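You operate a simulated robot arm through the tools that you are given. There is no shell and no other tool. Be economical: measure what you need, move in short steps, check, and stop when the job is done.

The job below is to be done with a simulated two-armed robot. You get a single attempt, and the scene is never put back.

TASK
Swap the long pan in the warmer for the one with red grips.
Fine: lay the long lid on the top by the griddle; lift each pan with both hands, the old one on to the smooth plate; seat the lid on the new one, the potato cake still in it.

The check looks at the end state, three seconds after you hand in, the way a careful person would. Anything else that was tipped, shoved, dropped, spilled or broken makes it a failure. A push-on lid holds only when it is set on centred and level and pressed home; a screw cap is set on level and turned clockwise until tight.

THE ROBOT
Two 7-joint arms with two-finger parallel grippers on one trunk, on a base that drives. Base frame: it is fixed to the floor where the robot stands at the start and does not move with it; the origin is under the middle of the robot, x ahead of it, y to its left, z up. Lengths are in mm, angles in degrees, forces in N, time in s.
The left shoulder is at the start at [110, 169, 1471], the right one opposite. With the tool pointing down near the work surface each hand reaches from about 420 to 740 mm from the robot's upright axis, wherever it stands, measured 20 degrees to its own side. Places, roughly: fresh pan [800, 1000, 900]; golden potato cake (8x6x2 cm) [800, 1000, 900]; long bay of the warmer [700, 200, 900]; long pan with black grips (35x17x13 cm) [700, 200, 900]; long pan with red grips (35x17x13 cm) [800, 1000, 1000]; silver long lid (30x17x6 cm) [700, 200, 900]; smooth plate [800, 1300, 900]; top by the griddle [800, 700, 900]. Payload 1.57 kg a hand.
The TCP of each hand is the grasp point between the finger pads, 30 mm short of the fingertips. In the tool frame z runs along the fingers and y along their closing line. Largest opening 80 mm; finger width 17, thickness 12; the body of the gripper, 40 by 82 mm, starts 80 mm behind the TCP.
Orientation is that of the tool frame in the base frame, as a unit quaternion [x, y, z, w]. With the fingers straight down and closing along the base's y, the tool's x points along the base's -x, its y along +y and its z along -z.

THE INTERFACE
- The arms move only by the tool arm_command. It takes "left_deltas", "right_deltas" or both (then of equal length, played together; a hand with none holds still); each is a list of rows, each an object of numbers (a shift or turn left out is 0, a gripper value left out holds the last): "tx", "ty", "tz": the shift along the tool's x, y, z in units of 30 mm (1.0 is 30 mm); "ax", "ay", "az": the turn, a rotation vector about the tool's x, y, z in units of 5 degrees (1.0 is 5 degrees); "grip": the finger opening in mm, from 0 to 80. In form: [{"tx": .., "ty": .., "tz": .., "ax": .., "ay": .., "az": .., "grip": ..}, ...]. A call has 1 to 12 rows; each row shifts and turns the commanded pose from where the row before left it, along the tool's axes as they then stand. A call with a number of a shift or a turn outside -1 to 1 is refused whole. A row lasts 0.2 s, in which the tool goes at most 50 mm and 8.6 degrees; a call with a longer step from one row to the next is refused whole, and so is a gripper value outside its range. Where a pose cannot be reached the arm comes as near as it can. A force on the tool above 50 N (or 10 N above the force at the start of the call, whichever is more), or a blocked arm, ends the call early, and 0.2 s more pass. The fingers move at their own pace (about 72 mm/s each) and stop on an object; they squeeze with about 38 N. The grip force told is the motor's: it shows also when the fingers shut on nothing. Time passes only in rows, and 0.2 s behind the last, so rows that do not move let the fingers close. It gives the time, the measured TCP pose, the force on the tool (base axes), the opening and the grip force at its end, in the units of the frame above (readings bear some noise), with the torque about the TCP (base axes, N m) and any sound that the robot's microphone picked up, and new pictures: "pictures" is both (left out), scene, wrist or none (wrist: the cameras of the hands that moved).
- Cameras (640 x 400 px; columns grow to the right, rows downward): "scene" is now at [146.1, 44.9, 1656.4]; the picture's right is [0.56, -0.83, 0.00], its down [-0.60, -0.41, -0.69] and it looks along [0.57, 0.39, -0.72] (base axes); focal length 250 px, centre (320, 200). "left" rides on the left gripper at [72, 7, -122] in its tool frame; the picture's right is [-0.09, 1.00, 0.00], its down [-0.84, -0.08, -0.54] and it looks along [-0.54, -0.05, 0.84] (tool axes); focal length 238 px, centre (320, 200). "right" rides on the right gripper at [72, -7, -122] in its tool frame; the picture's right is [0.09, 1.00, 0.00], its down [-0.84, 0.08, -0.54] and it looks along [-0.54, 0.05, 0.84] (tool axes); focal length 238 px, centre (320, 200). There is no depth. A picture from a camera that has moved, and an enlarged one, comes with that camera's place and axes in the base frame and with its lens.
- move_column(by): slides the trunk up (or, below 0, down) by that many mm; the arms and the scene camera ride with it, the base frame stays. It gives what a move gives, with no picture.
- roll_base(legs): drives the robot by 1 to 6 legs, each [ahead, left, turn to the left] in mm, mm and degrees, along the robot's own axes; the way and the turn of a leg run together, so that a leg with both is an arc; at most 1500 mm and 180 degrees a leg. The arms and the cameras ride along, it lands a little off, and it stops where it bumps. It gives what a move gives, and a new picture of the scene camera.
- head_to(pan, tilt): turns the head with the scene camera to pan (to the left, within 86 degrees either way) and tilt (down, from -29 to 69), counted from straight ahead of the robot. It gives what a move gives, and a new picture of the scene camera.
- enlarge(camera, box): a new picture of the part [left, top, right, bottom] of that camera's present view, enlarged. The clock stands still meanwhile.
- hand_in(): hands the job in; it is judged then, once.

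Go step by step. Nothing tells you exact positions but the pictures and the camera data: compare them with the known pose of the tool, close in by small moves and look again before you grip or let go. The budget is 120 turns and 260 pictures, counting those below and the enlarged ones. Unless the task says otherwise, let go and move clear before handing in, and close with one line.

The tools are called after "Request:" as a command line: name --argument value ..., lists and objects as JSON in quotes. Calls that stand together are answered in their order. arm_command: Moves the arms, as the interface text tells. Its arguments: {"type":"object","properties":{"left_deltas":{"type":"array","items":{"type":"object","properties":{"tx":{"type":"number"},"ty":{"type":"number"},"tz":{"type":"number"},"ax":{"type":"number"},"ay":{"type":"number"},"az":{"type":"number"},"grip":{"type":"number"}}}},"right_deltas":{"type":"array","items":{"type":"object","properties":{"tx":{"type":"number"},"ty":{"type":"number"},"tz":{"type":"number"},"ax":{"type":"number"},"ay":{"type":"number"},"az":{"type":"number"},"grip":{"type":"number"}}}},"pictures":{"type":"string","enum":["both","scene","wrist","none"]}},"required":[]} The other tools are called the same way: move_column (by) slides the trunk up or down; roll_base (legs) drives the base; head_to (pan, tilt) turns the head that bears the scene camera; enlarge (camera, box) takes an enlarged picture of a part of a camera's view; hand_in () hands the job in.

At the start:

```text
t: 0.0
left_tcp_pos: [429.8, 591.1, 1001.2]
left_tcp_rot: [0.0, 1.0, 0.0, 0.0]
left_wrist_force: [0.1, -0.5, 0.1]
left_torque: [0.0, 0.0, -0.02]
left_gripper_width: 79.8
left_finger_force: 0.1
right_tcp_pos: [596.5, 72.9, 1207.5]
right_tcp_rot: [0.0, 1.0, 0.001, 0.0]
right_wrist_force: [0.7, 0.1, 0.0]
right_torque: [0.0, 0.0, -0.02]
right_gripper_width: 79.9
right_finger_force: 0.0
trunk travel left (down, up): [-785.0, 105.0]
robot x, y, heading: [0.2, 1.3, 0.1]
head pan, tilt: [34.2, 46.2]
```

scene: 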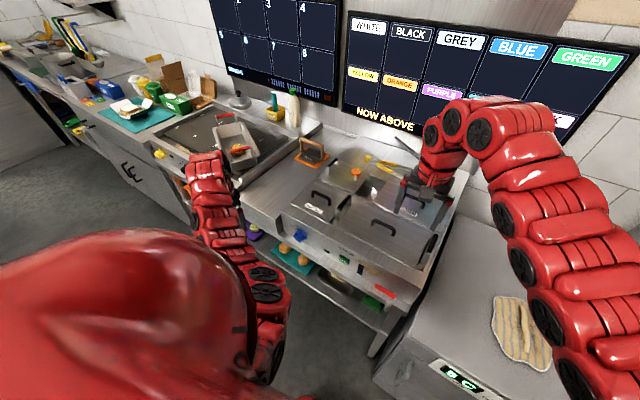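
right: 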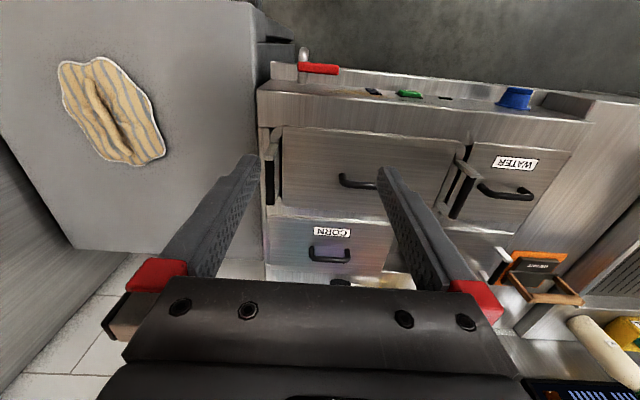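
left: 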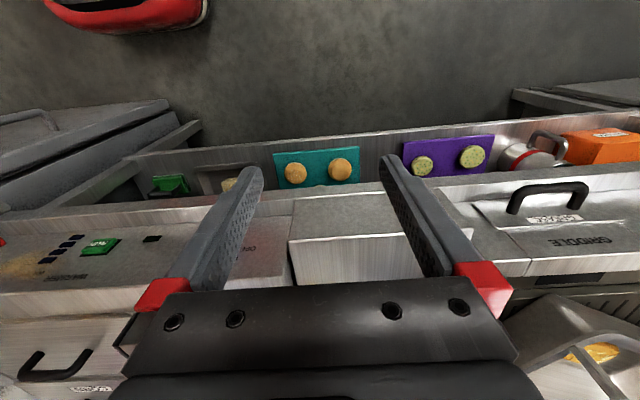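

I see the warmer with lids, the griddle with a long pan on it (red grips probably), and the smooth plate further left. I'll take closer looks first.

Request:
enlarge --camera "scene" --box '[240, 120, 480, 270]'

Request:
enlarge --camera "scene" --box '[80, 60, 320, 210]'

Request:
head_to --pan 15 --tilt 55

```text
2.67 times, centred on (360, 195) of scene
camera zoom: at [146.1, 44.9, 1656.4], right [0.56, -0.83, 0.0], down [-0.6, -0.41, -0.69], along [0.57, 0.39, -0.72], focal length 666 px, centre (213, 213)
```

zoom: 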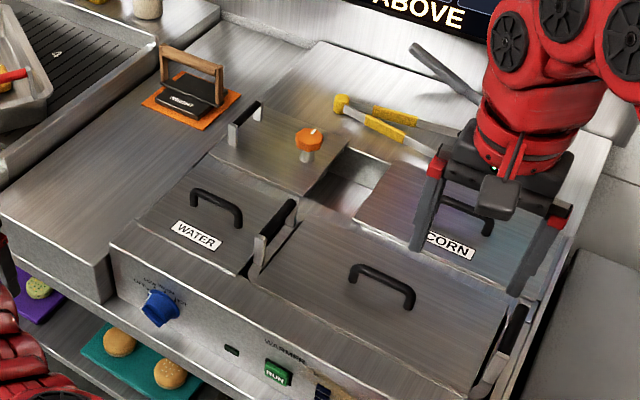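

```text
2.67 times, centred on (200, 135) of scene
camera zoom: at [146.1, 44.9, 1656.4], right [0.56, -0.83, 0.0], down [-0.6, -0.41, -0.69], along [0.57, 0.39, -0.72], focal length 666 px, centre (640, 373)
```

zoom: 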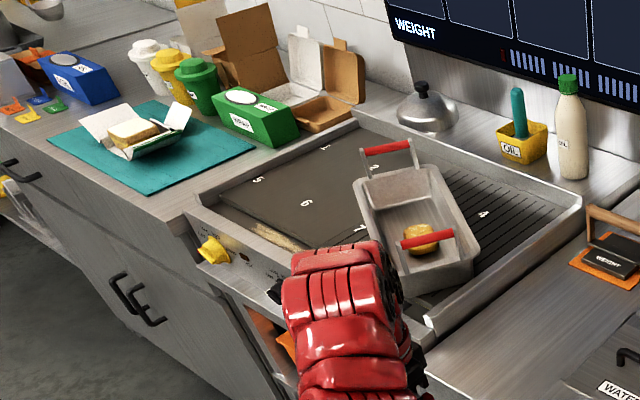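

```text
t: 0.8
left_tcp_pos: [430.4, 592.0, 999.5]
left_tcp_rot: [0.001, 1.0, 0.0, 0.0]
left_wrist_force: [0.5, 0.3, 0.0]
left_torque: [0.0, -0.02, 0.0]
left_gripper_width: 80.0
left_finger_force: 0.0
right_tcp_pos: [597.3, 71.7, 1207.0]
right_tcp_rot: [0.0, 1.0, 0.0, 0.0]
right_wrist_force: [0.0, 0.2, 0.0]
right_torque: [0.01, -0.01, -0.01]
right_gripper_width: 79.9
right_finger_force: 0.2
trunk travel left (down, up): [-785.0, 105.0]
robot x, y, heading: [2.2, -4.6, -0.1]
head pan, tilt: [15.0, 55.0]
camera scene: at [149.3, 18.5, 1644.7], right [0.26, -0.97, 0.0], down [-0.79, -0.21, -0.57], along [0.55, 0.15, -0.82], focal length 250 px, centre (320, 200)
```

scene: 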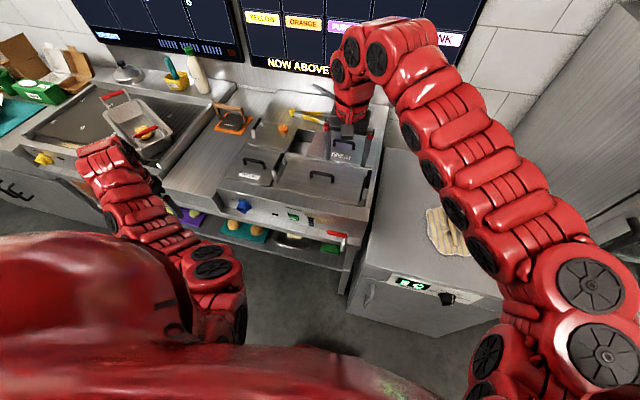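

The long lid sits in the warmer with its handle along y near (715,165); the red-grip pan stands diagonally on the ribbed half of the griddle. I'll lift the left hand, pull the right one back to clear the view, and turn the left hand 90° for the lid handle.

Request:
arm_command --left_deltas '[{"tz": -1, "az": 1}, {"tz": -1, "az": 1}, {"tz": -1, "az": 1}, {"tz": -1, "az": 1}, {"tz": -1, "az": 1}, {"tz": -1, "az": 1}, {"az": 1}, {"az": 1}, {"az": 1}]' --right_deltas '[{"tx": 0.7, "ty": -0.9}, {"tx": 0.7, "ty": -0.9}, {"tx": 0.7, "ty": -0.9}, {"tx": 0.7, "ty": -0.9}, {"tx": 0.7, "ty": -0.9}, {"tx": 0.7, "ty": -0.9}, {"tx": 0.7, "ty": -0.9}, {"tx": 0.5, "ty": -0.5}, {}]' --pictures "none"

Request:
arm_command --left_deltas '[{"az": 1}, {"az": 1}, {"az": 1}, {"az": 1}, {"az": 1}, {"az": 1}, {"az": 1}, {"az": 1}, {"az": 1}, {}]' --pictures "none"

Request:
head_to --pan 14 --tilt 48

```text
t: 2.8
left_tcp_pos: [432.6, 598.1, 1181.8]
left_tcp_rot: [0.384, 0.923, 0.0, 0.001]
left_wrist_force: [0.8, 0.2, -0.2]
left_torque: [0.0, -0.02, -0.03]
left_gripper_width: 80.0
left_finger_force: 0.1
left hand out of reach, approached as far as the arm can: row 2
right_tcp_pos: [599.1, -11.5, 1202.1]
right_tcp_rot: [0.0, 1.0, 0.0, -0.001]
right_wrist_force: [1.0, 0.0, -0.5]
right_torque: [0.0, 0.03, 0.0]
right_gripper_width: 79.9
right_finger_force: 0.1
right hand out of reach, approached as far as the arm can: row 2, 3, 4, 5, 6, 7, 8
trunk travel left (down, up): [-785.0, 105.0]
robot x, y, heading: [-3.5, 3.2, 0.1]
head pan, tilt: [15.0, 55.0]
```

```text
t: 5.0
left_tcp_pos: [432.7, 596.8, 1181.8]
left_tcp_rot: [0.707, 0.707, 0.0, 0.0]
left_wrist_force: [0.4, 0.2, -0.4]
left_torque: [-0.02, -0.02, 0.01]
left_gripper_width: 80.3
left_finger_force: 0.0
right_tcp_pos: [598.9, -13.3, 1202.5]
right_tcp_rot: [0.0, 1.0, 0.0, -0.001]
right_wrist_force: [-0.3, -0.7, 0.0]
right_torque: [-0.01, 0.02, 0.0]
right_gripper_width: 80.2
right_finger_force: 0.1
trunk travel left (down, up): [-785.0, 105.0]
robot x, y, heading: [-1.4, -3.0, 0.1]
head pan, tilt: [15.0, 55.0]
```

```text
t: 5.7
left_tcp_pos: [432.4, 597.1, 1180.6]
left_tcp_rot: [0.707, 0.707, 0.001, 0.001]
left_wrist_force: [-0.9, 0.1, 0.5]
left_torque: [0.01, 0.0, -0.01]
left_gripper_width: 80.2
left_finger_force: 0.0
right_tcp_pos: [598.6, -12.9, 1201.3]
right_tcp_rot: [0.0, 1.0, 0.0, -0.001]
right_wrist_force: [0.5, -0.6, -0.3]
right_torque: [-0.02, -0.01, -0.02]
right_gripper_width: 79.9
right_finger_force: 0.0
trunk travel left (down, up): [-785.0, 105.0]
robot x, y, heading: [0.8, -1.6, 0.1]
head pan, tilt: [14.0, 48.0]
camera scene: at [156.2, 18.7, 1653.9], right [0.24, -0.97, 0.0], down [-0.72, -0.18, -0.67], along [0.65, 0.16, -0.74], focal length 250 px, centre (320, 200)
```

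scene: 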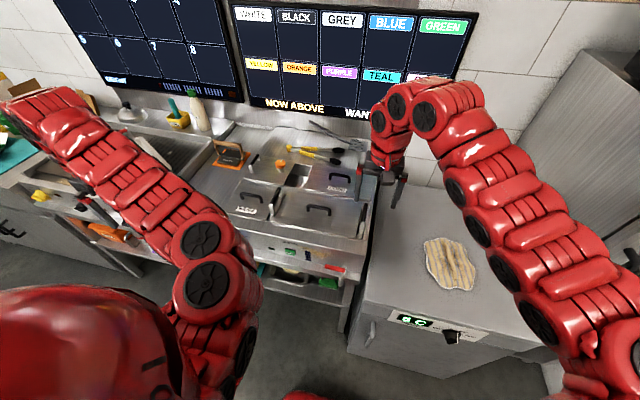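

The right arm could not come in that close, so I'll move it sideways at larger radius, and raise the trunk for headroom.

Request:
arm_command --right_deltas '[{"ty": -1}, {"ty": -1}, {"ty": -1}, {"ty": -1}, {"ty": -1}, {"ty": -1}, {"ty": -1}, {"ty": -1}, {"ty": -1}, {"ty": -1}]' --pictures "none"

Request:
roll_base --legs '[[80, 0, 0]]'

```text
t: 7.9
left_tcp_pos: [432.8, 596.4, 1181.3]
left_tcp_rot: [0.707, 0.707, -0.001, 0.0]
left_wrist_force: [0.5, 0.3, -0.1]
left_torque: [0.01, -0.05, 0.0]
left_gripper_width: 80.0
left_finger_force: 0.1
right_tcp_pos: [621.6, -312.8, 1202.7]
right_tcp_rot: [0.0, 1.0, 0.0, 0.0]
right_wrist_force: [-0.3, -0.4, 0.1]
right_torque: [0.01, 0.01, 0.0]
right_gripper_width: 80.1
right_finger_force: 0.1
right hand out of reach, approached as far as the arm can: row 1, 2, 3, 4
trunk travel left (down, up): [-785.0, 105.0]
robot x, y, heading: [2.1, -1.6, 0.2]
head pan, tilt: [14.0, 48.0]
```

```text
t: 9.0
left_tcp_pos: [513.7, 596.5, 1182.0]
left_tcp_rot: [0.707, 0.707, -0.001, 0.0]
left_wrist_force: [0.6, 0.4, 0.7]
left_torque: [0.01, 0.0, -0.02]
left_gripper_width: 80.0
left_finger_force: 0.0
right_tcp_pos: [702.5, -313.2, 1202.9]
right_tcp_rot: [0.001, 1.0, 0.0, 0.001]
right_wrist_force: [0.0, 0.7, 0.0]
right_torque: [-0.02, 0.01, -0.01]
right_gripper_width: 80.1
right_finger_force: 0.0
trunk travel left (down, up): [-785.0, 105.0]
robot x, y, heading: [78.2, -2.6, -0.3]
head pan, tilt: [14.0, 48.0]
camera scene: at [235.8, 18.4, 1654.1], right [0.24, -0.97, 0.0], down [-0.72, -0.18, -0.67], along [0.65, 0.16, -0.74], focal length 250 px, centre (320, 200)
```

scene: 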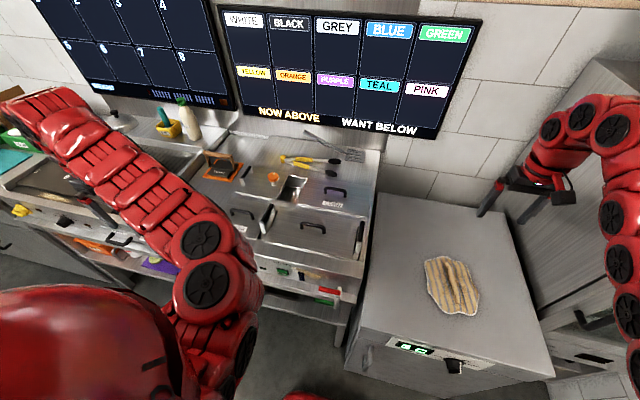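

Now the warmer is in free view. I'll enlarge it to triangulate the lid handle against the earlier picture.

Request:
enlarge --camera "scene" --box '[190, 130, 390, 280]'

```text
2.67 times, centred on (290, 205) of scene
camera zoom: at [235.8, 18.4, 1654.1], right [0.24, -0.97, 0.0], down [-0.72, -0.18, -0.67], along [0.65, 0.16, -0.74], focal length 666 px, centre (400, 187)
```

zoom: 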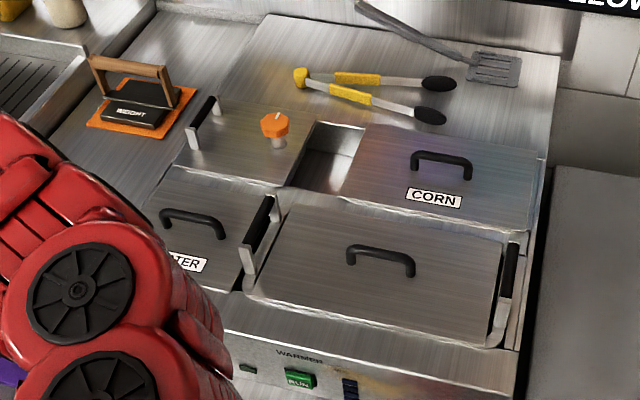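

The lid handle is at about (690,153), top near z 980–1010. I bring the left hand above it, high, and look with the wrist camera.

Request:
arm_command --left_deltas '[{"tx": -1, "ty": 0.5}, {"tx": -1, "ty": 0.5}, {"tx": -1, "ty": 0.5}, {"tx": -1, "ty": 0.5}, {"tx": -1, "ty": 0.5}, {"tx": -1, "ty": 0.5}, {"tx": -1, "ty": 0.5}, {"tx": -1, "ty": 0.5}, {"tx": -1, "ty": 0.5}, {"tx": -1, "ty": 0.5}, {"tx": -1, "ty": 0.5}, {"tx": -1, "ty": 0.3}]' --pictures "none"

Request:
arm_command --left_deltas '[{"tx": -1}, {"tx": -1}, {"tx": -0.6}, {"tz": 0.5}, {}]'

```text
t: 11.6
left_tcp_pos: [529.1, 568.2, 1180.2]
left_tcp_rot: [0.707, 0.707, 0.0, 0.0]
left_wrist_force: [0.3, 0.3, -0.2]
left_torque: [0.02, -0.01, -0.01]
left_gripper_width: 80.0
left_finger_force: 0.0
left hand out of reach, approached as far as the arm can: row 2, 3, 4, 5, 6, 7, 8, 9, 10, 11, 12
right_tcp_pos: [702.2, -313.0, 1203.0]
right_tcp_rot: [0.001, 1.0, 0.0, 0.0]
right_wrist_force: [0.5, -0.6, -0.5]
right_torque: [0.03, 0.02, 0.0]
right_gripper_width: 79.8
right_finger_force: 0.1
trunk travel left (down, up): [-785.0, 105.0]
robot x, y, heading: [82.4, -2.4, -0.2]
head pan, tilt: [14.0, 48.0]
```

```text
t: 12.8
left_tcp_pos: [529.3, 566.7, 1172.3]
left_tcp_rot: [0.708, 0.707, 0.001, 0.0]
left_wrist_force: [-0.7, -0.2, 0.0]
left_torque: [-0.01, -0.03, 0.0]
left_gripper_width: 79.8
left_finger_force: 0.1
left hand out of reach, approached as far as the arm can: row 1, 2, 3, 4
right_tcp_pos: [702.8, -312.3, 1202.5]
right_tcp_rot: [0.001, 1.0, -0.001, 0.0]
right_wrist_force: [-0.6, -0.1, 0.6]
right_torque: [0.04, -0.01, 0.01]
right_gripper_width: 80.3
right_finger_force: 0.0
trunk travel left (down, up): [-785.0, 105.0]
robot x, y, heading: [80.4, 0.8, -0.3]
head pan, tilt: [14.0, 48.0]
camera scene: at [237.4, 18.4, 1653.9], right [0.24, -0.97, 0.0], down [-0.72, -0.18, -0.67], along [0.65, 0.16, -0.74], focal length 250 px, centre (320, 200)
camera left: at [536.7, 639.3, 1295.2], right [1.0, -0.09, 0.0], down [-0.08, -0.84, 0.54], along [-0.05, -0.54, -0.84], focal length 238 px, centre (320, 200)
```

scene: 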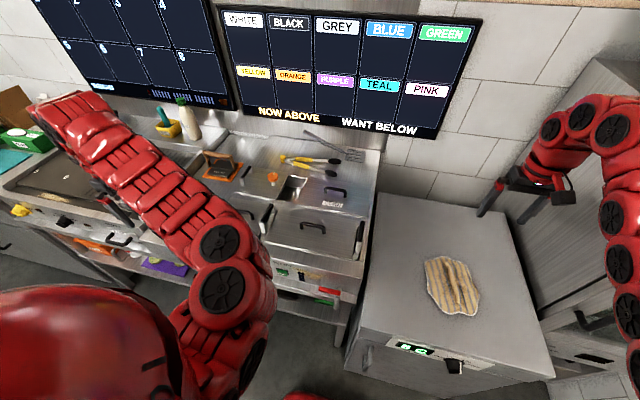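
left: 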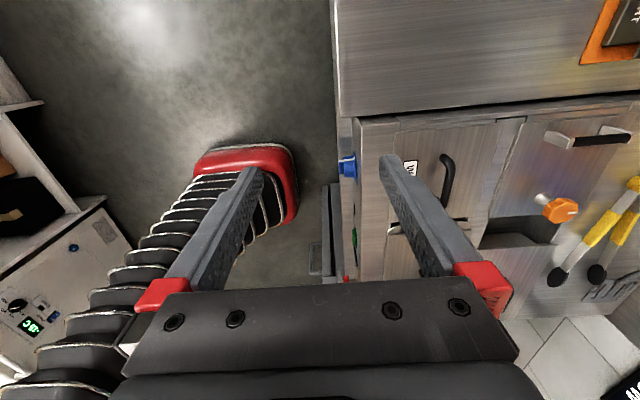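

Close-in poses are blocked at this height, so I raise the trunk and sweep outward first before going sideways.

Request:
move_column --by 100

Request:
arm_command --left_deltas '[{"ty": 1, "tz": 1}, {"ty": 1, "tz": 1}, {"ty": 1, "tz": 1}, {"ty": 1, "tx": -1}, {"ty": 1, "tx": -1}, {"tx": -1}, {"tx": -1}, {"tx": -1}, {"tx": -1}, {"tx": -1}, {"tx": -1}, {"tx": -1}]' --right_deltas '[{"tz": 1}, {"tz": 1}, {"tz": 1}, {"ty": -1}, {"ty": -1}, {}, {}, {}, {}, {}, {}, {}]' --pictures "none"

Request:
arm_command --left_deltas '[{"tx": -1}, {"tx": -1}, {"tx": -1}, {"tx": -1}, {}]'

```text
t: 14.1
left_tcp_pos: [529.4, 567.0, 1272.3]
left_tcp_rot: [0.707, 0.707, 0.001, 0.0]
left_wrist_force: [0.9, -1.4, -0.5]
left_torque: [-0.01, 0.0, 0.02]
left_gripper_width: 79.6
left_finger_force: 0.0
right_tcp_pos: [702.8, -312.3, 1301.4]
right_tcp_rot: [0.002, 1.0, 0.0, 0.0]
right_wrist_force: [-1.1, -0.9, -0.5]
right_torque: [0.01, 0.01, 0.01]
right_gripper_width: 79.9
right_finger_force: 0.0
trunk travel left (down, up): [-885.0, 5.0]
robot x, y, heading: [83.7, 2.8, 0.2]
head pan, tilt: [14.0, 48.0]
```

```text
t: 16.7
left_tcp_pos: [676.8, 388.0, 1183.6]
left_tcp_rot: [0.707, 0.707, 0.0, 0.0]
left_wrist_force: [-0.9, -0.7, -0.1]
left_torque: [0.01, -0.02, -0.01]
left_gripper_width: 80.1
left_finger_force: 0.1
left hand out of reach, approached as far as the arm can: row 10, 11, 12
right_tcp_pos: [703.4, -370.2, 1212.8]
right_tcp_rot: [0.001, 1.0, 0.0, 0.0]
right_wrist_force: [0.0, 0.7, 0.3]
right_torque: [-0.03, 0.01, -0.02]
right_gripper_width: 80.0
right_finger_force: 0.1
trunk travel left (down, up): [-885.0, 5.0]
robot x, y, heading: [82.7, 3.7, -0.3]
head pan, tilt: [14.0, 48.0]
```

```text
t: 17.9
left_tcp_pos: [676.0, 388.9, 1183.6]
left_tcp_rot: [0.707, 0.707, 0.0, 0.0]
left_wrist_force: [-0.4, 0.7, -0.7]
left_torque: [-0.01, 0.02, -0.02]
left_gripper_width: 80.0
left_finger_force: 0.0
left hand out of reach, approached as far as the arm can: row 1, 2, 3, 4
right_tcp_pos: [703.8, -370.3, 1213.0]
right_tcp_rot: [0.001, 1.0, 0.0, 0.001]
right_wrist_force: [0.1, -0.3, 0.0]
right_torque: [-0.01, 0.03, 0.0]
right_gripper_width: 79.9
right_finger_force: 0.0
trunk travel left (down, up): [-885.0, 5.0]
robot x, y, heading: [81.4, -0.4, 0.1]
head pan, tilt: [14.0, 48.0]
camera scene: at [237.5, 18.4, 1753.9], right [0.24, -0.97, 0.0], down [-0.72, -0.18, -0.67], along [0.65, 0.16, -0.74], focal length 250 px, centre (320, 200)
camera left: at [684.6, 461.0, 1306.4], right [1.0, -0.09, 0.0], down [-0.08, -0.84, 0.54], along [-0.05, -0.54, -0.84], focal length 238 px, centre (320, 200)
```

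scene: 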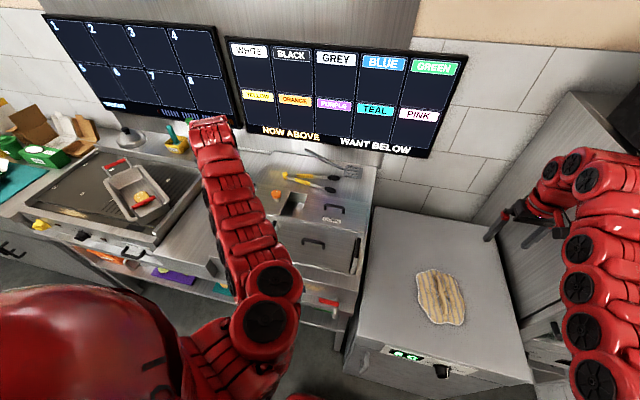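
left: 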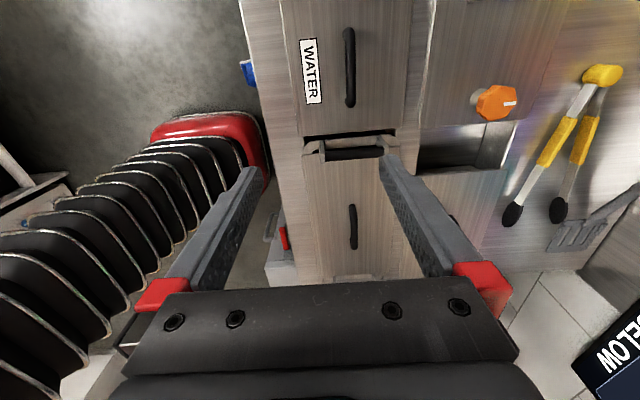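

The 90° yaw seems to limit reach here. I unwind the yaw, move over the lid, then try the opposite yaw.

Request:
arm_command --left_deltas '[{"az": -1}, {"az": -1}, {"az": -1}, {"az": -1}, {"az": -1}, {"az": -1}, {"az": -1}, {"az": -1}, {"az": -1}, {"az": -1}, {"az": -1}, {"az": -1}]' --pictures "none"

Request:
arm_command --left_deltas '[{"az": -1}, {"az": -1}, {"az": -1}, {"az": -1}, {"az": -1}, {"az": -1}, {"ty": -1}, {"ty": -1}, {"ty": -1}, {"ty": -1}, {"ty": -1}, {"ty": -1}]' --pictures "none"

Request:
arm_command --left_deltas '[{"ty": -1, "az": -1}, {"ty": -0.8, "az": -1}, {"az": -1}, {"az": -1}, {"az": -1}, {"az": -1}, {"az": -1}, {"az": -1}, {"az": -1}, {"az": -1}, {"az": -1}, {"az": -1}]' --pictures "none"

Request:
arm_command --left_deltas '[{"az": -1}, {"az": -1}, {"az": -1}, {"az": -1}, {"az": -1}, {"az": -1}, {}]'

```text
t: 20.5
left_tcp_pos: [683.9, 373.8, 1179.2]
left_tcp_rot: [0.302, 0.953, -0.001, -0.001]
left_wrist_force: [0.1, -1.2, -0.3]
left_torque: [-0.02, 0.02, -0.01]
left_gripper_width: 79.9
left_finger_force: 0.0
left hand out of reach, approached as far as the arm can: row 4, 10, 11
right_tcp_pos: [703.0, -370.4, 1213.8]
right_tcp_rot: [0.001, 1.0, 0.001, -0.001]
right_wrist_force: [0.0, 0.1, -0.6]
right_torque: [-0.01, -0.02, 0.0]
right_gripper_width: 80.0
right_finger_force: 0.1
trunk travel left (down, up): [-885.0, 5.0]
robot x, y, heading: [79.0, -4.2, -0.3]
head pan, tilt: [14.0, 48.0]
```

```text
t: 23.1
left_tcp_pos: [684.3, 374.8, 1179.6]
left_tcp_rot: [0.045, 0.999, 0.0, -0.001]
left_wrist_force: [-0.1, 0.1, 0.7]
left_torque: [-0.03, -0.02, -0.01]
left_gripper_width: 80.2
left_finger_force: 0.1
left hand out of reach, approached as far as the arm can: row 7, 8, 9, 10, 11, 12
right_tcp_pos: [704.5, -370.0, 1213.1]
right_tcp_rot: [0.001, 1.0, -0.001, 0.0]
right_wrist_force: [0.4, -0.3, -0.1]
right_torque: [-0.01, 0.0, 0.0]
right_gripper_width: 79.9
right_finger_force: 0.0
trunk travel left (down, up): [-885.0, 5.0]
robot x, y, heading: [83.2, -3.9, -0.3]
head pan, tilt: [14.0, 48.0]
```

```text
t: 25.7
left_tcp_pos: [708.8, 327.1, 1158.0]
left_tcp_rot: [-0.452, 0.892, 0.004, 0.03]
left_wrist_force: [0.3, 0.5, 0.1]
left_torque: [0.01, -0.01, 0.01]
left_gripper_width: 80.2
left_finger_force: 0.0
left hand out of reach, approached as far as the arm can: row 1, 2
right_tcp_pos: [703.7, -370.7, 1213.3]
right_tcp_rot: [0.001, 1.0, 0.0, 0.0]
right_wrist_force: [0.7, 0.1, -0.1]
right_torque: [-0.04, 0.02, -0.01]
right_gripper_width: 79.8
right_finger_force: 0.1
trunk travel left (down, up): [-885.0, 5.0]
robot x, y, heading: [78.8, 3.5, -0.3]
head pan, tilt: [14.0, 48.0]
```

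```text
t: 27.3
left_tcp_pos: [707.6, 327.9, 1157.6]
left_tcp_rot: [-0.667, 0.745, -0.005, 0.03]
left_wrist_force: [-1.1, 0.6, -0.9]
left_torque: [0.02, 0.01, 0.05]
left_gripper_width: 80.0
left_finger_force: 0.1
right_tcp_pos: [703.6, -371.3, 1212.5]
right_tcp_rot: [0.001, 1.0, 0.0, 0.0]
right_wrist_force: [0.0, 0.2, 1.0]
right_torque: [0.01, 0.02, 0.0]
right_gripper_width: 79.9
right_finger_force: 0.0
trunk travel left (down, up): [-885.0, 5.0]
robot x, y, heading: [80.6, 0.6, -0.2]
head pan, tilt: [14.0, 48.0]
camera scene: at [237.5, 18.4, 1753.9], right [0.24, -0.97, 0.0], down [-0.72, -0.18, -0.67], along [0.65, 0.16, -0.74], focal length 250 px, centre (320, 200)
camera left: at [688.2, 253.3, 1277.8], right [-0.98, 0.2, -0.04], down [0.14, 0.8, 0.58], along [0.15, 0.56, -0.82], focal length 238 px, centre (320, 200)
```

scene: 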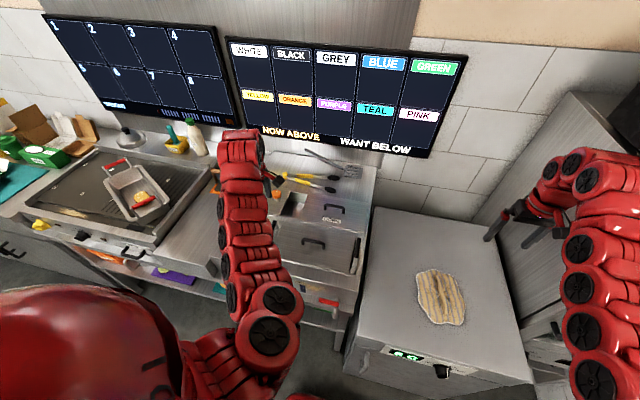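
left: 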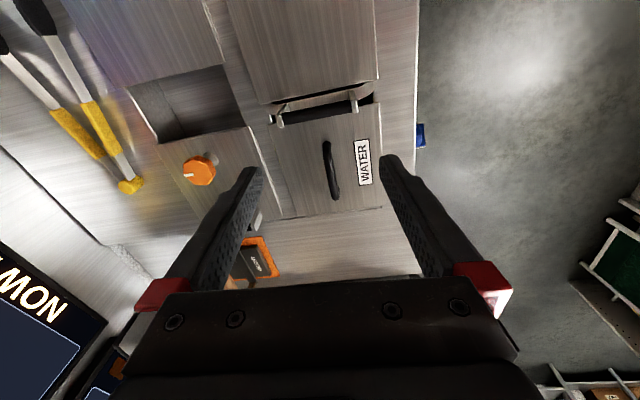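

Reach is limited by distance from the shoulder, not yaw. I back off 45 mm, level the tool, and go over the lid lower.

Request:
roll_base --legs '[[-45, 0, 0]]'

Request:
arm_command --left_deltas '[{"ax": -0.57, "ay": 0.41, "az": -0.63}, {"az": -0.63}, {"tz": 1}, {"tz": 0.9}, {"tx": 1, "ty": -0.2}, {"tx": 1, "ty": -0.2}, {"tx": 1, "ty": -0.2}, {"tx": 1, "ty": -0.2}, {"tx": 1, "ty": -0.2}, {"tx": 0.8}, {}]'

```text
t: 28.2
left_tcp_pos: [671.3, 326.9, 1154.8]
left_tcp_rot: [-0.665, 0.746, -0.002, 0.028]
left_wrist_force: [0.5, -0.3, 0.2]
left_torque: [0.0, 0.06, -0.01]
left_gripper_width: 79.8
left_finger_force: 0.1
right_tcp_pos: [665.6, -370.5, 1208.6]
right_tcp_rot: [0.002, 1.0, 0.001, -0.002]
right_wrist_force: [0.5, -0.4, -0.3]
right_torque: [-0.03, 0.04, 0.0]
right_gripper_width: 80.2
right_finger_force: 0.0
trunk travel left (down, up): [-885.0, 5.0]
robot x, y, heading: [37.7, -0.1, -0.4]
head pan, tilt: [14.0, 48.0]
camera scene: at [203.5, 18.1, 1752.8], right [0.24, -0.97, 0.0], down [-0.73, -0.18, -0.67], along [0.65, 0.16, -0.75], focal length 250 px, centre (320, 200)
```

scene: 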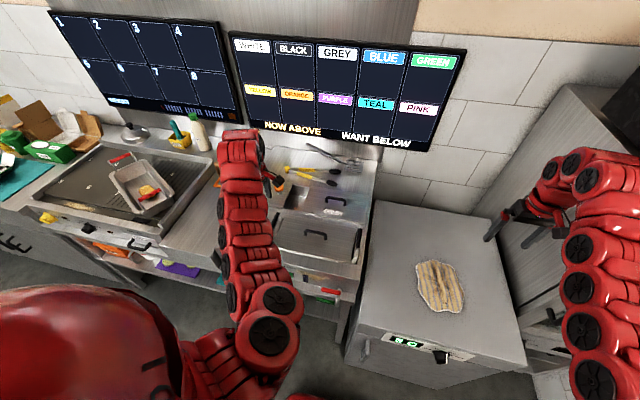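

```text
t: 30.6
left_tcp_pos: [695.4, 153.9, 1100.2]
left_tcp_rot: [-0.706, 0.708, 0.001, 0.001]
left_wrist_force: [0.0, 0.6, 0.5]
left_torque: [-0.01, 0.01, -0.03]
left_gripper_width: 79.7
left_finger_force: 0.1
right_tcp_pos: [660.5, -371.3, 1213.4]
right_tcp_rot: [0.002, 1.0, 0.0, 0.0]
right_wrist_force: [0.0, -0.1, -0.7]
right_torque: [-0.02, 0.0, 0.01]
right_gripper_width: 80.0
right_finger_force: 0.2
trunk travel left (down, up): [-885.0, 5.0]
robot x, y, heading: [36.0, -1.7, -0.0]
head pan, tilt: [14.0, 48.0]
camera scene: at [194.0, 18.5, 1753.9], right [0.24, -0.97, 0.0], down [-0.72, -0.18, -0.67], along [0.65, 0.16, -0.74], focal length 250 px, centre (320, 200)
camera left: at [688.2, 81.7, 1224.4], right [-1.0, 0.1, 0.0], down [0.08, 0.84, 0.54], along [0.05, 0.54, -0.84], focal length 238 px, centre (320, 200)
```

scene: 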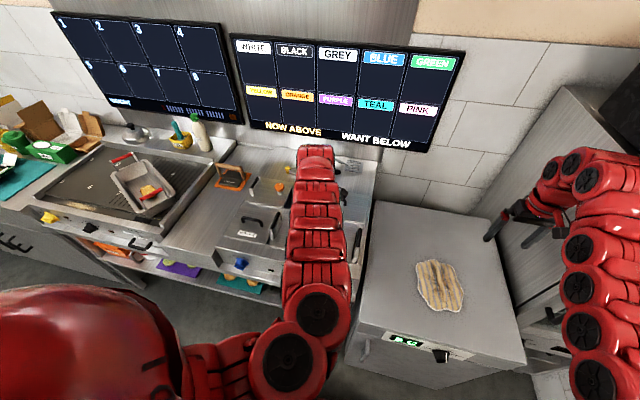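
left: 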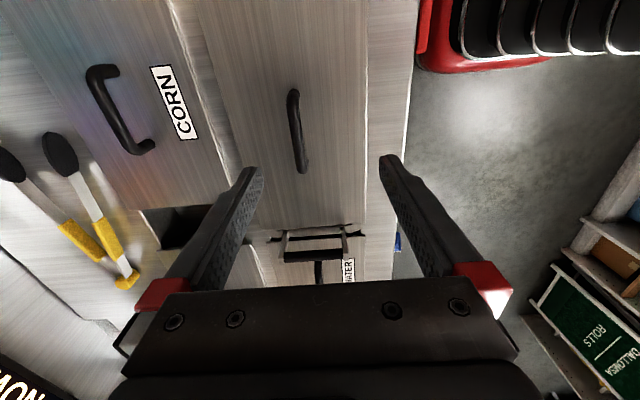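

The lid handle resolves to x≈721, y 118–207, top z≈957, parallel to y. I go over it and down to z≈990 for a check.

Request:
arm_command --left_deltas '[{"ty": -0.9, "tx": -0.2}, {"tz": 1}, {"tz": 1}, {"tz": 1}, {"tz": 0.7}, {}]' --pictures "wrist"

```text
t: 32.0
left_tcp_pos: [721.6, 154.8, 989.8]
left_tcp_rot: [-0.706, 0.708, 0.001, 0.0]
left_wrist_force: [0.6, 1.2, -0.5]
left_torque: [-0.02, 0.02, 0.01]
left_gripper_width: 80.0
left_finger_force: 0.0
right_tcp_pos: [659.7, -372.2, 1213.2]
right_tcp_rot: [0.002, 1.0, 0.001, 0.0]
right_wrist_force: [0.1, -0.2, 0.3]
right_torque: [0.0, -0.01, 0.04]
right_gripper_width: 80.1
right_finger_force: 0.2
trunk travel left (down, up): [-885.0, 5.0]
robot x, y, heading: [36.9, 0.1, -0.4]
head pan, tilt: [14.0, 48.0]
camera left: at [715.6, 84.0, 1113.2], right [-1.0, 0.1, 0.0], down [0.08, 0.84, 0.54], along [0.05, 0.54, -0.84], focal length 238 px, centre (320, 200)
```

left: 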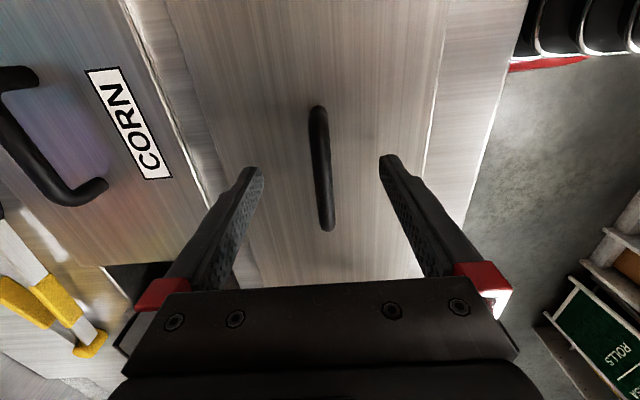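

The handle is centred between the fingers. Lower to z≈966 and close.

Request:
arm_command --left_deltas '[{"tz": 0.4, "tx": -0.1}, {"tz": 0.4, "tx": -0.1}, {"grip": 0}, {"grip": 0}, {"grip": 0}, {"grip": 0}]' --pictures "wrist"

```text
t: 33.4
left_tcp_pos: [720.1, 163.4, 967.0]
left_tcp_rot: [-0.706, 0.708, 0.0, 0.001]
left_wrist_force: [-3.4, 0.8, 23.1]
left_torque: [-0.11, 0.18, 0.06]
left_gripper_width: 12.3
left_finger_force: 29.0
right_tcp_pos: [657.0, -372.7, 1214.2]
right_tcp_rot: [0.002, 1.0, 0.0, 0.001]
right_wrist_force: [0.3, -0.2, 0.1]
right_torque: [0.02, -0.04, 0.03]
right_gripper_width: 80.1
right_finger_force: 0.1
trunk travel left (down, up): [-885.0, 5.0]
robot x, y, heading: [39.6, -0.4, -0.3]
head pan, tilt: [14.0, 48.0]
camera left: at [713.3, 92.3, 1091.0], right [-1.0, 0.1, 0.0], down [0.08, 0.84, 0.54], along [0.05, 0.54, -0.84], focal length 238 px, centre (320, 200)
```

left: 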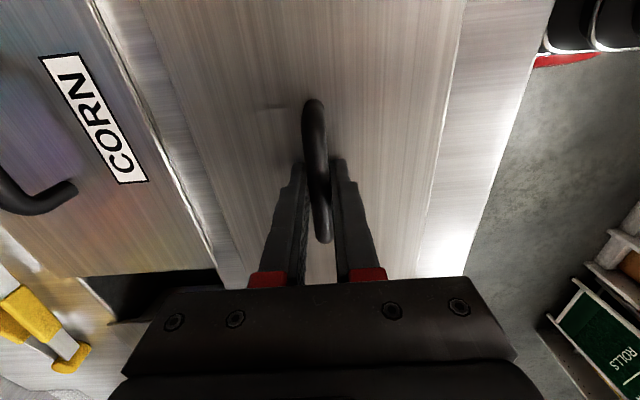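

Gripped (12 mm) with the tips resting on the lid plate (plate z≈937). Lift slowly.

Request:
arm_command --left_deltas '[{"tz": -0.3, "grip": 0}, {"tz": -0.3}, {"tz": -0.4}, {"tz": -0.5}, {"tz": -0.5}, {}]'

```text
t: 34.8
left_tcp_pos: [720.8, 164.5, 1026.8]
left_tcp_rot: [-0.706, 0.708, 0.001, 0.0]
left_wrist_force: [-1.0, 0.5, -4.9]
left_torque: [0.04, -0.03, -0.01]
left_gripper_width: 12.4
left_finger_force: 29.5
right_tcp_pos: [661.4, -371.2, 1211.7]
right_tcp_rot: [0.002, 1.0, 0.001, 0.0]
right_wrist_force: [-0.4, 0.1, 0.2]
right_torque: [0.03, 0.01, -0.02]
right_gripper_width: 79.9
right_finger_force: 0.1
trunk travel left (down, up): [-885.0, 5.0]
robot x, y, heading: [34.8, -0.8, -0.2]
head pan, tilt: [14.0, 48.0]
camera scene: at [195.4, 18.6, 1753.7], right [0.24, -0.97, 0.0], down [-0.72, -0.18, -0.67], along [0.65, 0.16, -0.74], focal length 250 px, centre (320, 200)
camera left: at [715.1, 92.8, 1149.0], right [-1.0, 0.1, 0.0], down [0.08, 0.84, 0.54], along [0.05, 0.54, -0.84], focal length 238 px, centre (320, 200)
```

scene: 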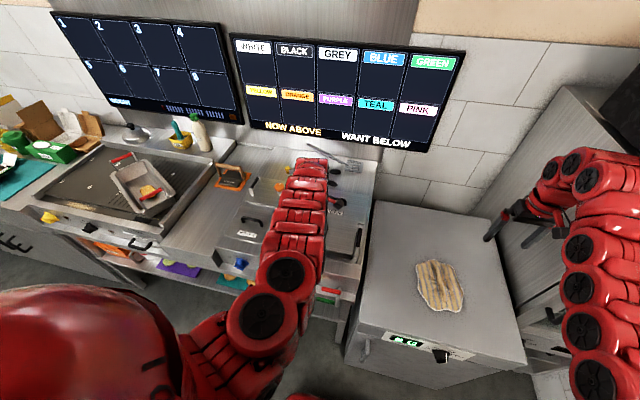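
left: 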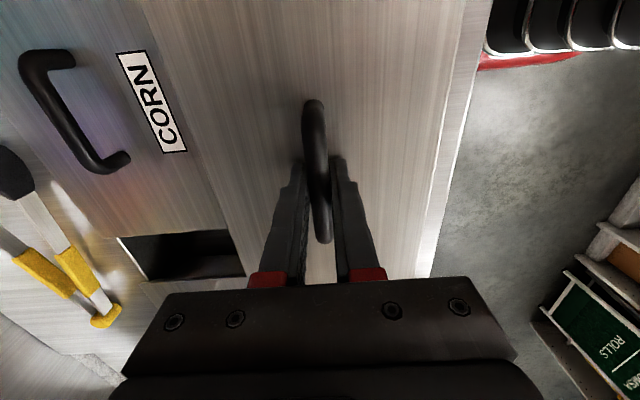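

Lid is off and hanging level. I raise it higher and look closely at the top by the griddle to plan where it goes.

Request:
arm_command --left_deltas '[{"tz": -1}, {"tz": -1}, {"tz": -0.6}, {}]' --pictures "none"

Request:
enlarge --camera "scene" --box '[130, 140, 330, 300]'

Request:
enlarge --camera "scene" --box '[10, 120, 210, 280]'

```text
t: 35.8
left_tcp_pos: [721.9, 167.2, 1103.9]
left_tcp_rot: [-0.706, 0.708, 0.001, 0.0]
left_wrist_force: [-0.4, 0.0, -5.1]
left_torque: [0.0, -0.03, 0.01]
left_gripper_width: 12.6
left_finger_force: 29.8
right_tcp_pos: [660.7, -372.0, 1212.6]
right_tcp_rot: [0.001, 1.0, 0.001, 0.0]
right_wrist_force: [0.5, 0.9, 0.9]
right_torque: [0.0, 0.01, -0.01]
right_gripper_width: 80.1
right_finger_force: 0.1
trunk travel left (down, up): [-885.0, 5.0]
robot x, y, heading: [39.5, -3.1, -0.3]
head pan, tilt: [14.0, 48.0]
```

```text
2.50 times, centred on (230, 220) of scene
camera zoom: at [194.8, 18.3, 1753.8], right [0.24, -0.97, 0.0], down [-0.72, -0.18, -0.67], along [0.65, 0.16, -0.74], focal length 624 px, centre (545, 150)
```

zoom: 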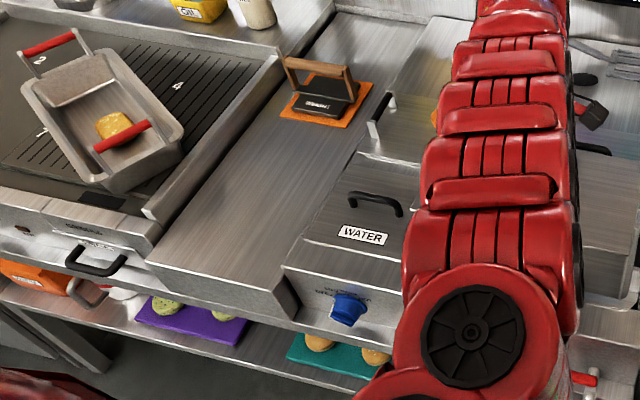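

```text
2.50 times, centred on (110, 200) of scene
camera zoom: at [194.8, 18.3, 1753.8], right [0.24, -0.97, 0.0], down [-0.72, -0.18, -0.67], along [0.65, 0.16, -0.74], focal length 624 px, centre (845, 200)
```

zoom: 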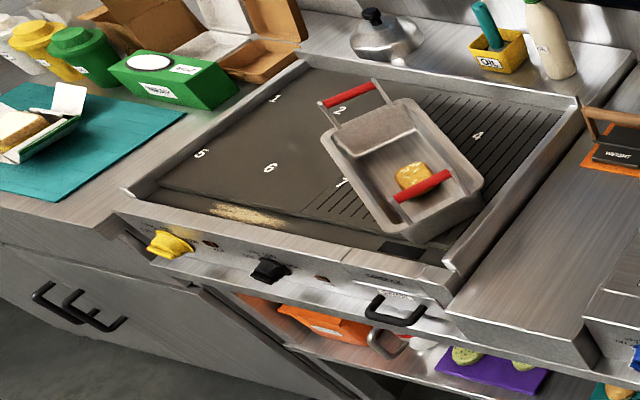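

The free top spans x 565–910, y 540–795, so the lid must lie with its length along x, centred about (740, 668). I rotate it here at height, then drive left and slightly ahead.

Request:
arm_command --left_deltas '[{"az": 1}, {"az": 1}, {"az": 1}, {"az": 1}, {"az": 1}, {"az": 1}, {"az": 1}, {"az": 1}, {"az": 1}, {"az": 1}, {"az": 1}, {"az": 1}]' --pictures "none"

Request:
arm_command --left_deltas '[{"az": 1}, {"az": 1}, {"az": 1}, {"az": 1}, {"az": 1}, {"az": 1}, {}]' --pictures "none"

Request:
roll_base --legs '[[0, 495, 0], [35, 0, 0]]'

Request:
enlarge --camera "left" --box '[0, 0, 640, 400]'

```text
t: 38.4
left_tcp_pos: [722.2, 165.1, 1103.6]
left_tcp_rot: [-0.256, 0.967, 0.001, -0.002]
left_wrist_force: [0.0, -0.6, -4.4]
left_torque: [0.02, 0.02, 0.0]
left_gripper_width: 12.3
left_finger_force: 29.7
right_tcp_pos: [659.4, -370.4, 1213.0]
right_tcp_rot: [0.002, 1.0, 0.0, 0.0]
right_wrist_force: [0.2, 0.3, 0.3]
right_torque: [0.01, 0.03, 0.0]
right_gripper_width: 79.7
right_finger_force: 0.1
trunk travel left (down, up): [-885.0, 5.0]
robot x, y, heading: [36.4, -1.3, -0.3]
head pan, tilt: [14.0, 48.0]
```

```text
t: 40.0
left_tcp_pos: [722.2, 166.5, 1102.5]
left_tcp_rot: [0.003, 1.0, 0.001, -0.002]
left_wrist_force: [-0.6, 0.0, -3.5]
left_torque: [-0.01, -0.02, 0.0]
left_gripper_width: 12.4
left_finger_force: 29.8
right_tcp_pos: [660.2, -371.2, 1212.3]
right_tcp_rot: [0.002, 1.0, 0.0, 0.0]
right_wrist_force: [-0.2, 1.3, 0.1]
right_torque: [0.0, 0.02, 0.01]
right_gripper_width: 80.2
right_finger_force: 0.0
trunk travel left (down, up): [-885.0, 5.0]
robot x, y, heading: [40.7, 2.7, 0.1]
head pan, tilt: [14.0, 48.0]
```

```text
t: 43.4
left_tcp_pos: [751.4, 664.6, 1107.4]
left_tcp_rot: [0.002, 1.0, 0.001, 0.003]
left_wrist_force: [-1.4, 0.3, -3.9]
left_torque: [0.01, -0.04, -0.01]
left_gripper_width: 12.4
left_finger_force: 29.3
right_tcp_pos: [689.2, 128.2, 1216.7]
right_tcp_rot: [0.001, 1.0, 0.0, 0.003]
right_wrist_force: [-0.4, 0.6, 0.3]
right_torque: [0.01, -0.1, -0.02]
right_gripper_width: 80.0
right_finger_force: 0.1
trunk travel left (down, up): [-885.0, 5.0]
robot x, y, heading: [74.8, 500.0, -0.1]
head pan, tilt: [14.0, 48.0]
camera scene: at [220.4, 518.0, 1754.9], right [0.24, -0.97, 0.0], down [-0.72, -0.18, -0.67], along [0.65, 0.16, -0.74], focal length 250 px, centre (320, 200)
```

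scene: 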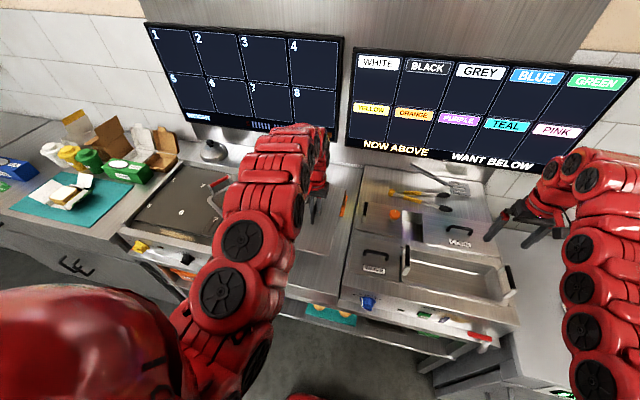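

```text
1.00 times, centred on (320, 200) of left (not enlarged: the box is as wide or as high as the picture)
camera zoom: at [679.6, 671.7, 1230.5], right [0.1, 1.0, 0.0], down [0.83, -0.08, 0.54], along [0.54, -0.05, -0.84], focal length 238 px, centre (320, 200)
```

zoom: 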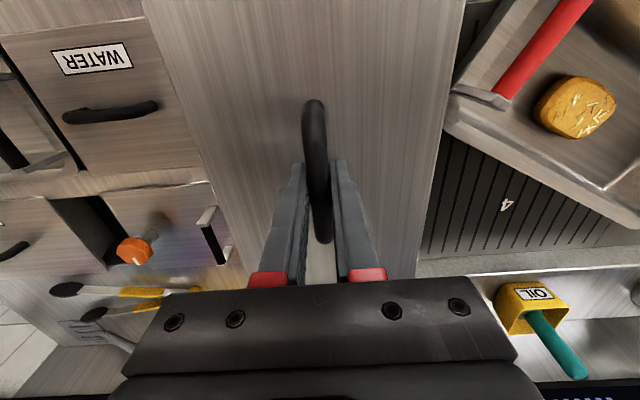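

Lid is above (751,665). I shift it 9 mm nearer and lower to z≈990, then check.

Request:
arm_command --left_deltas '[{"tx": 0.3, "tz": 0.5}, {"tz": 1}, {"tz": 1}, {"tz": 0.9}, {"tz": 0.5}, {}]'

Request:
enlarge --camera "scene" --box '[240, 130, 400, 250]'

```text
t: 44.8
left_tcp_pos: [748.3, 666.5, 985.8]
left_tcp_rot: [0.002, 1.0, 0.001, -0.002]
left_wrist_force: [-0.2, -0.1, -4.8]
left_torque: [-0.01, 0.01, 0.01]
left_gripper_width: 12.2
left_finger_force: 29.8
right_tcp_pos: [696.6, 129.7, 1212.4]
right_tcp_rot: [0.002, 1.0, -0.001, 0.0]
right_wrist_force: [0.5, -0.6, 0.1]
right_torque: [0.02, -0.03, 0.02]
right_gripper_width: 79.6
right_finger_force: 0.1
trunk travel left (down, up): [-885.0, 5.0]
robot x, y, heading: [76.6, 501.7, 0.1]
head pan, tilt: [14.0, 48.0]
camera scene: at [231.0, 518.6, 1753.7], right [0.24, -0.97, 0.0], down [-0.72, -0.18, -0.67], along [0.65, 0.16, -0.74], focal length 250 px, centre (320, 200)
camera left: at [677.8, 674.0, 1110.1], right [0.1, 1.0, 0.0], down [0.84, -0.08, 0.54], along [0.54, -0.05, -0.84], focal length 238 px, centre (320, 200)
```

scene: 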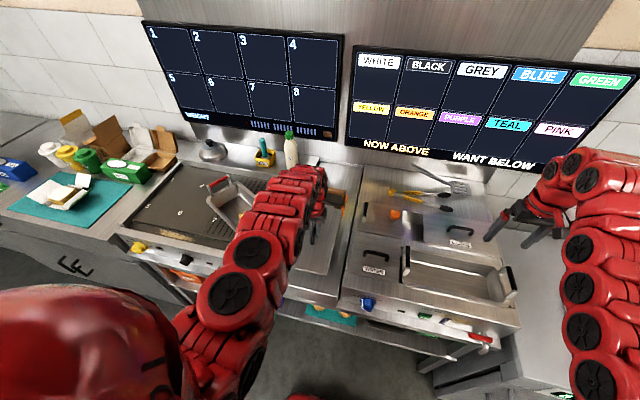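
left: 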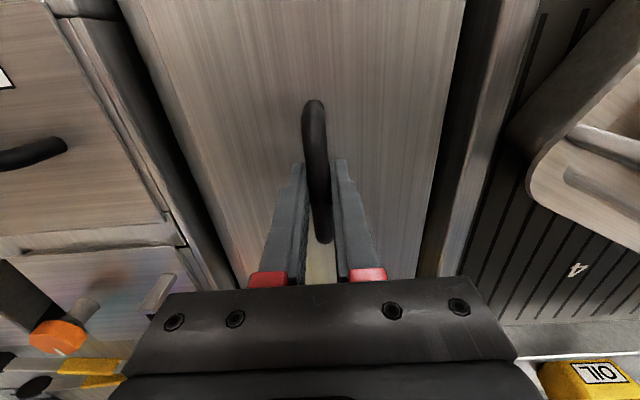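

```text
3.33 times, centred on (320, 190) of scene
camera zoom: at [231.0, 518.6, 1753.7], right [0.24, -0.97, 0.0], down [-0.72, -0.18, -0.67], along [0.65, 0.16, -0.74], focal length 832 px, centre (320, 233)
```

zoom: 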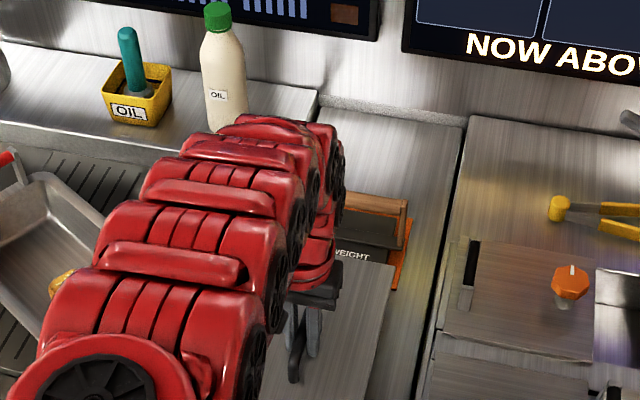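

The lid's far edge is close to the orange mat, so I shift another 12 mm toward me, then lower gently to contact.

Request:
arm_command --left_deltas '[{"tx": 0.4}, {"tz": 0.25}, {"tz": 0.2}, {}]' --pictures "none"

Request:
arm_command --left_deltas '[{"tz": 0.15}, {"tz": 0.1}, {}]' --pictures "wrist"

```text
t: 45.8
left_tcp_pos: [735.8, 665.3, 973.6]
left_tcp_rot: [0.001, 1.0, 0.001, 0.0]
left_wrist_force: [0.6, -0.2, -4.9]
left_torque: [-0.03, -0.01, 0.0]
left_gripper_width: 12.2
left_finger_force: 29.0
right_tcp_pos: [694.0, 129.4, 1212.0]
right_tcp_rot: [0.002, 1.0, 0.001, 0.0]
right_wrist_force: [-0.5, -0.2, 0.0]
right_torque: [0.03, -0.02, -0.02]
right_gripper_width: 79.9
right_finger_force: 0.1
trunk travel left (down, up): [-885.0, 5.0]
robot x, y, heading: [72.1, 499.3, -0.3]
head pan, tilt: [14.0, 48.0]
```

```text
t: 46.6
left_tcp_pos: [734.7, 665.8, 964.5]
left_tcp_rot: [0.001, 1.0, 0.001, -0.002]
left_wrist_force: [0.4, -0.4, -4.4]
left_torque: [0.04, 0.0, 0.02]
left_gripper_width: 12.4
left_finger_force: 30.0
right_tcp_pos: [696.2, 129.4, 1213.0]
right_tcp_rot: [0.002, 1.0, 0.0, -0.002]
right_wrist_force: [-0.1, -0.3, -0.5]
right_torque: [0.03, 0.03, 0.02]
right_gripper_width: 79.8
right_finger_force: 0.1
trunk travel left (down, up): [-885.0, 5.0]
robot x, y, heading: [73.8, 504.8, -0.0]
head pan, tilt: [14.0, 48.0]
camera left: at [664.8, 672.8, 1088.5], right [0.1, 1.0, 0.0], down [0.84, -0.08, 0.54], along [0.54, -0.05, -0.84], focal length 238 px, centre (320, 200)
```

left: 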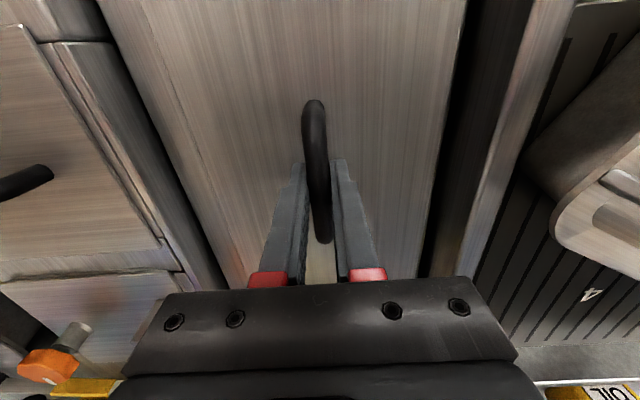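

Gaps on both sides look fine; not yet touching. I continue down in small steps.

Request:
arm_command --left_deltas '[{"tz": 0.15}, {"tz": 0.15}, {"tz": 0.15}, {"tz": 0.15}]' --pictures "none"

Request:
arm_command --left_deltas '[{"tz": 0.1}, {"tz": 0.1}, {}]' --pictures "wrist"

```text
t: 47.6
left_tcp_pos: [736.1, 665.8, 947.4]
left_tcp_rot: [0.002, 1.0, 0.001, -0.002]
left_wrist_force: [-0.3, -0.9, -4.7]
left_torque: [-0.05, 0.01, 0.02]
left_gripper_width: 12.4
left_finger_force: 29.8
right_tcp_pos: [695.7, 128.9, 1213.8]
right_tcp_rot: [0.002, 1.0, 0.0, 0.0]
right_wrist_force: [-0.1, -0.2, -0.5]
right_torque: [0.01, -0.01, 0.0]
right_gripper_width: 80.0
right_finger_force: 0.1
trunk travel left (down, up): [-885.0, 5.0]
robot x, y, heading: [73.6, 500.2, -0.2]
head pan, tilt: [14.0, 48.0]
```

```text
t: 48.4
left_tcp_pos: [736.2, 667.3, 944.3]
left_tcp_rot: [0.001, 1.0, 0.0, 0.0]
left_wrist_force: [-0.7, -0.1, 0.8]
left_torque: [-0.04, -0.65, -0.01]
left_gripper_width: 12.4
left_finger_force: 29.3
right_tcp_pos: [694.5, 128.9, 1214.2]
right_tcp_rot: [0.002, 1.0, 0.001, 0.0]
right_wrist_force: [-0.4, -0.2, 1.2]
right_torque: [0.0, -0.02, 0.01]
right_gripper_width: 80.1
right_finger_force: 0.0
trunk travel left (down, up): [-885.0, 5.0]
robot x, y, heading: [73.9, 500.3, 0.2]
head pan, tilt: [14.0, 48.0]
camera left: at [665.4, 673.4, 1066.5], right [0.09, 1.0, 0.0], down [0.84, -0.08, 0.54], along [0.54, -0.05, -0.84], focal length 238 px, centre (320, 200)
```

left: 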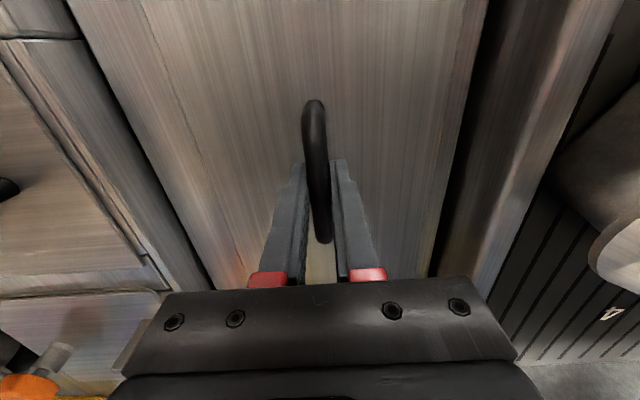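

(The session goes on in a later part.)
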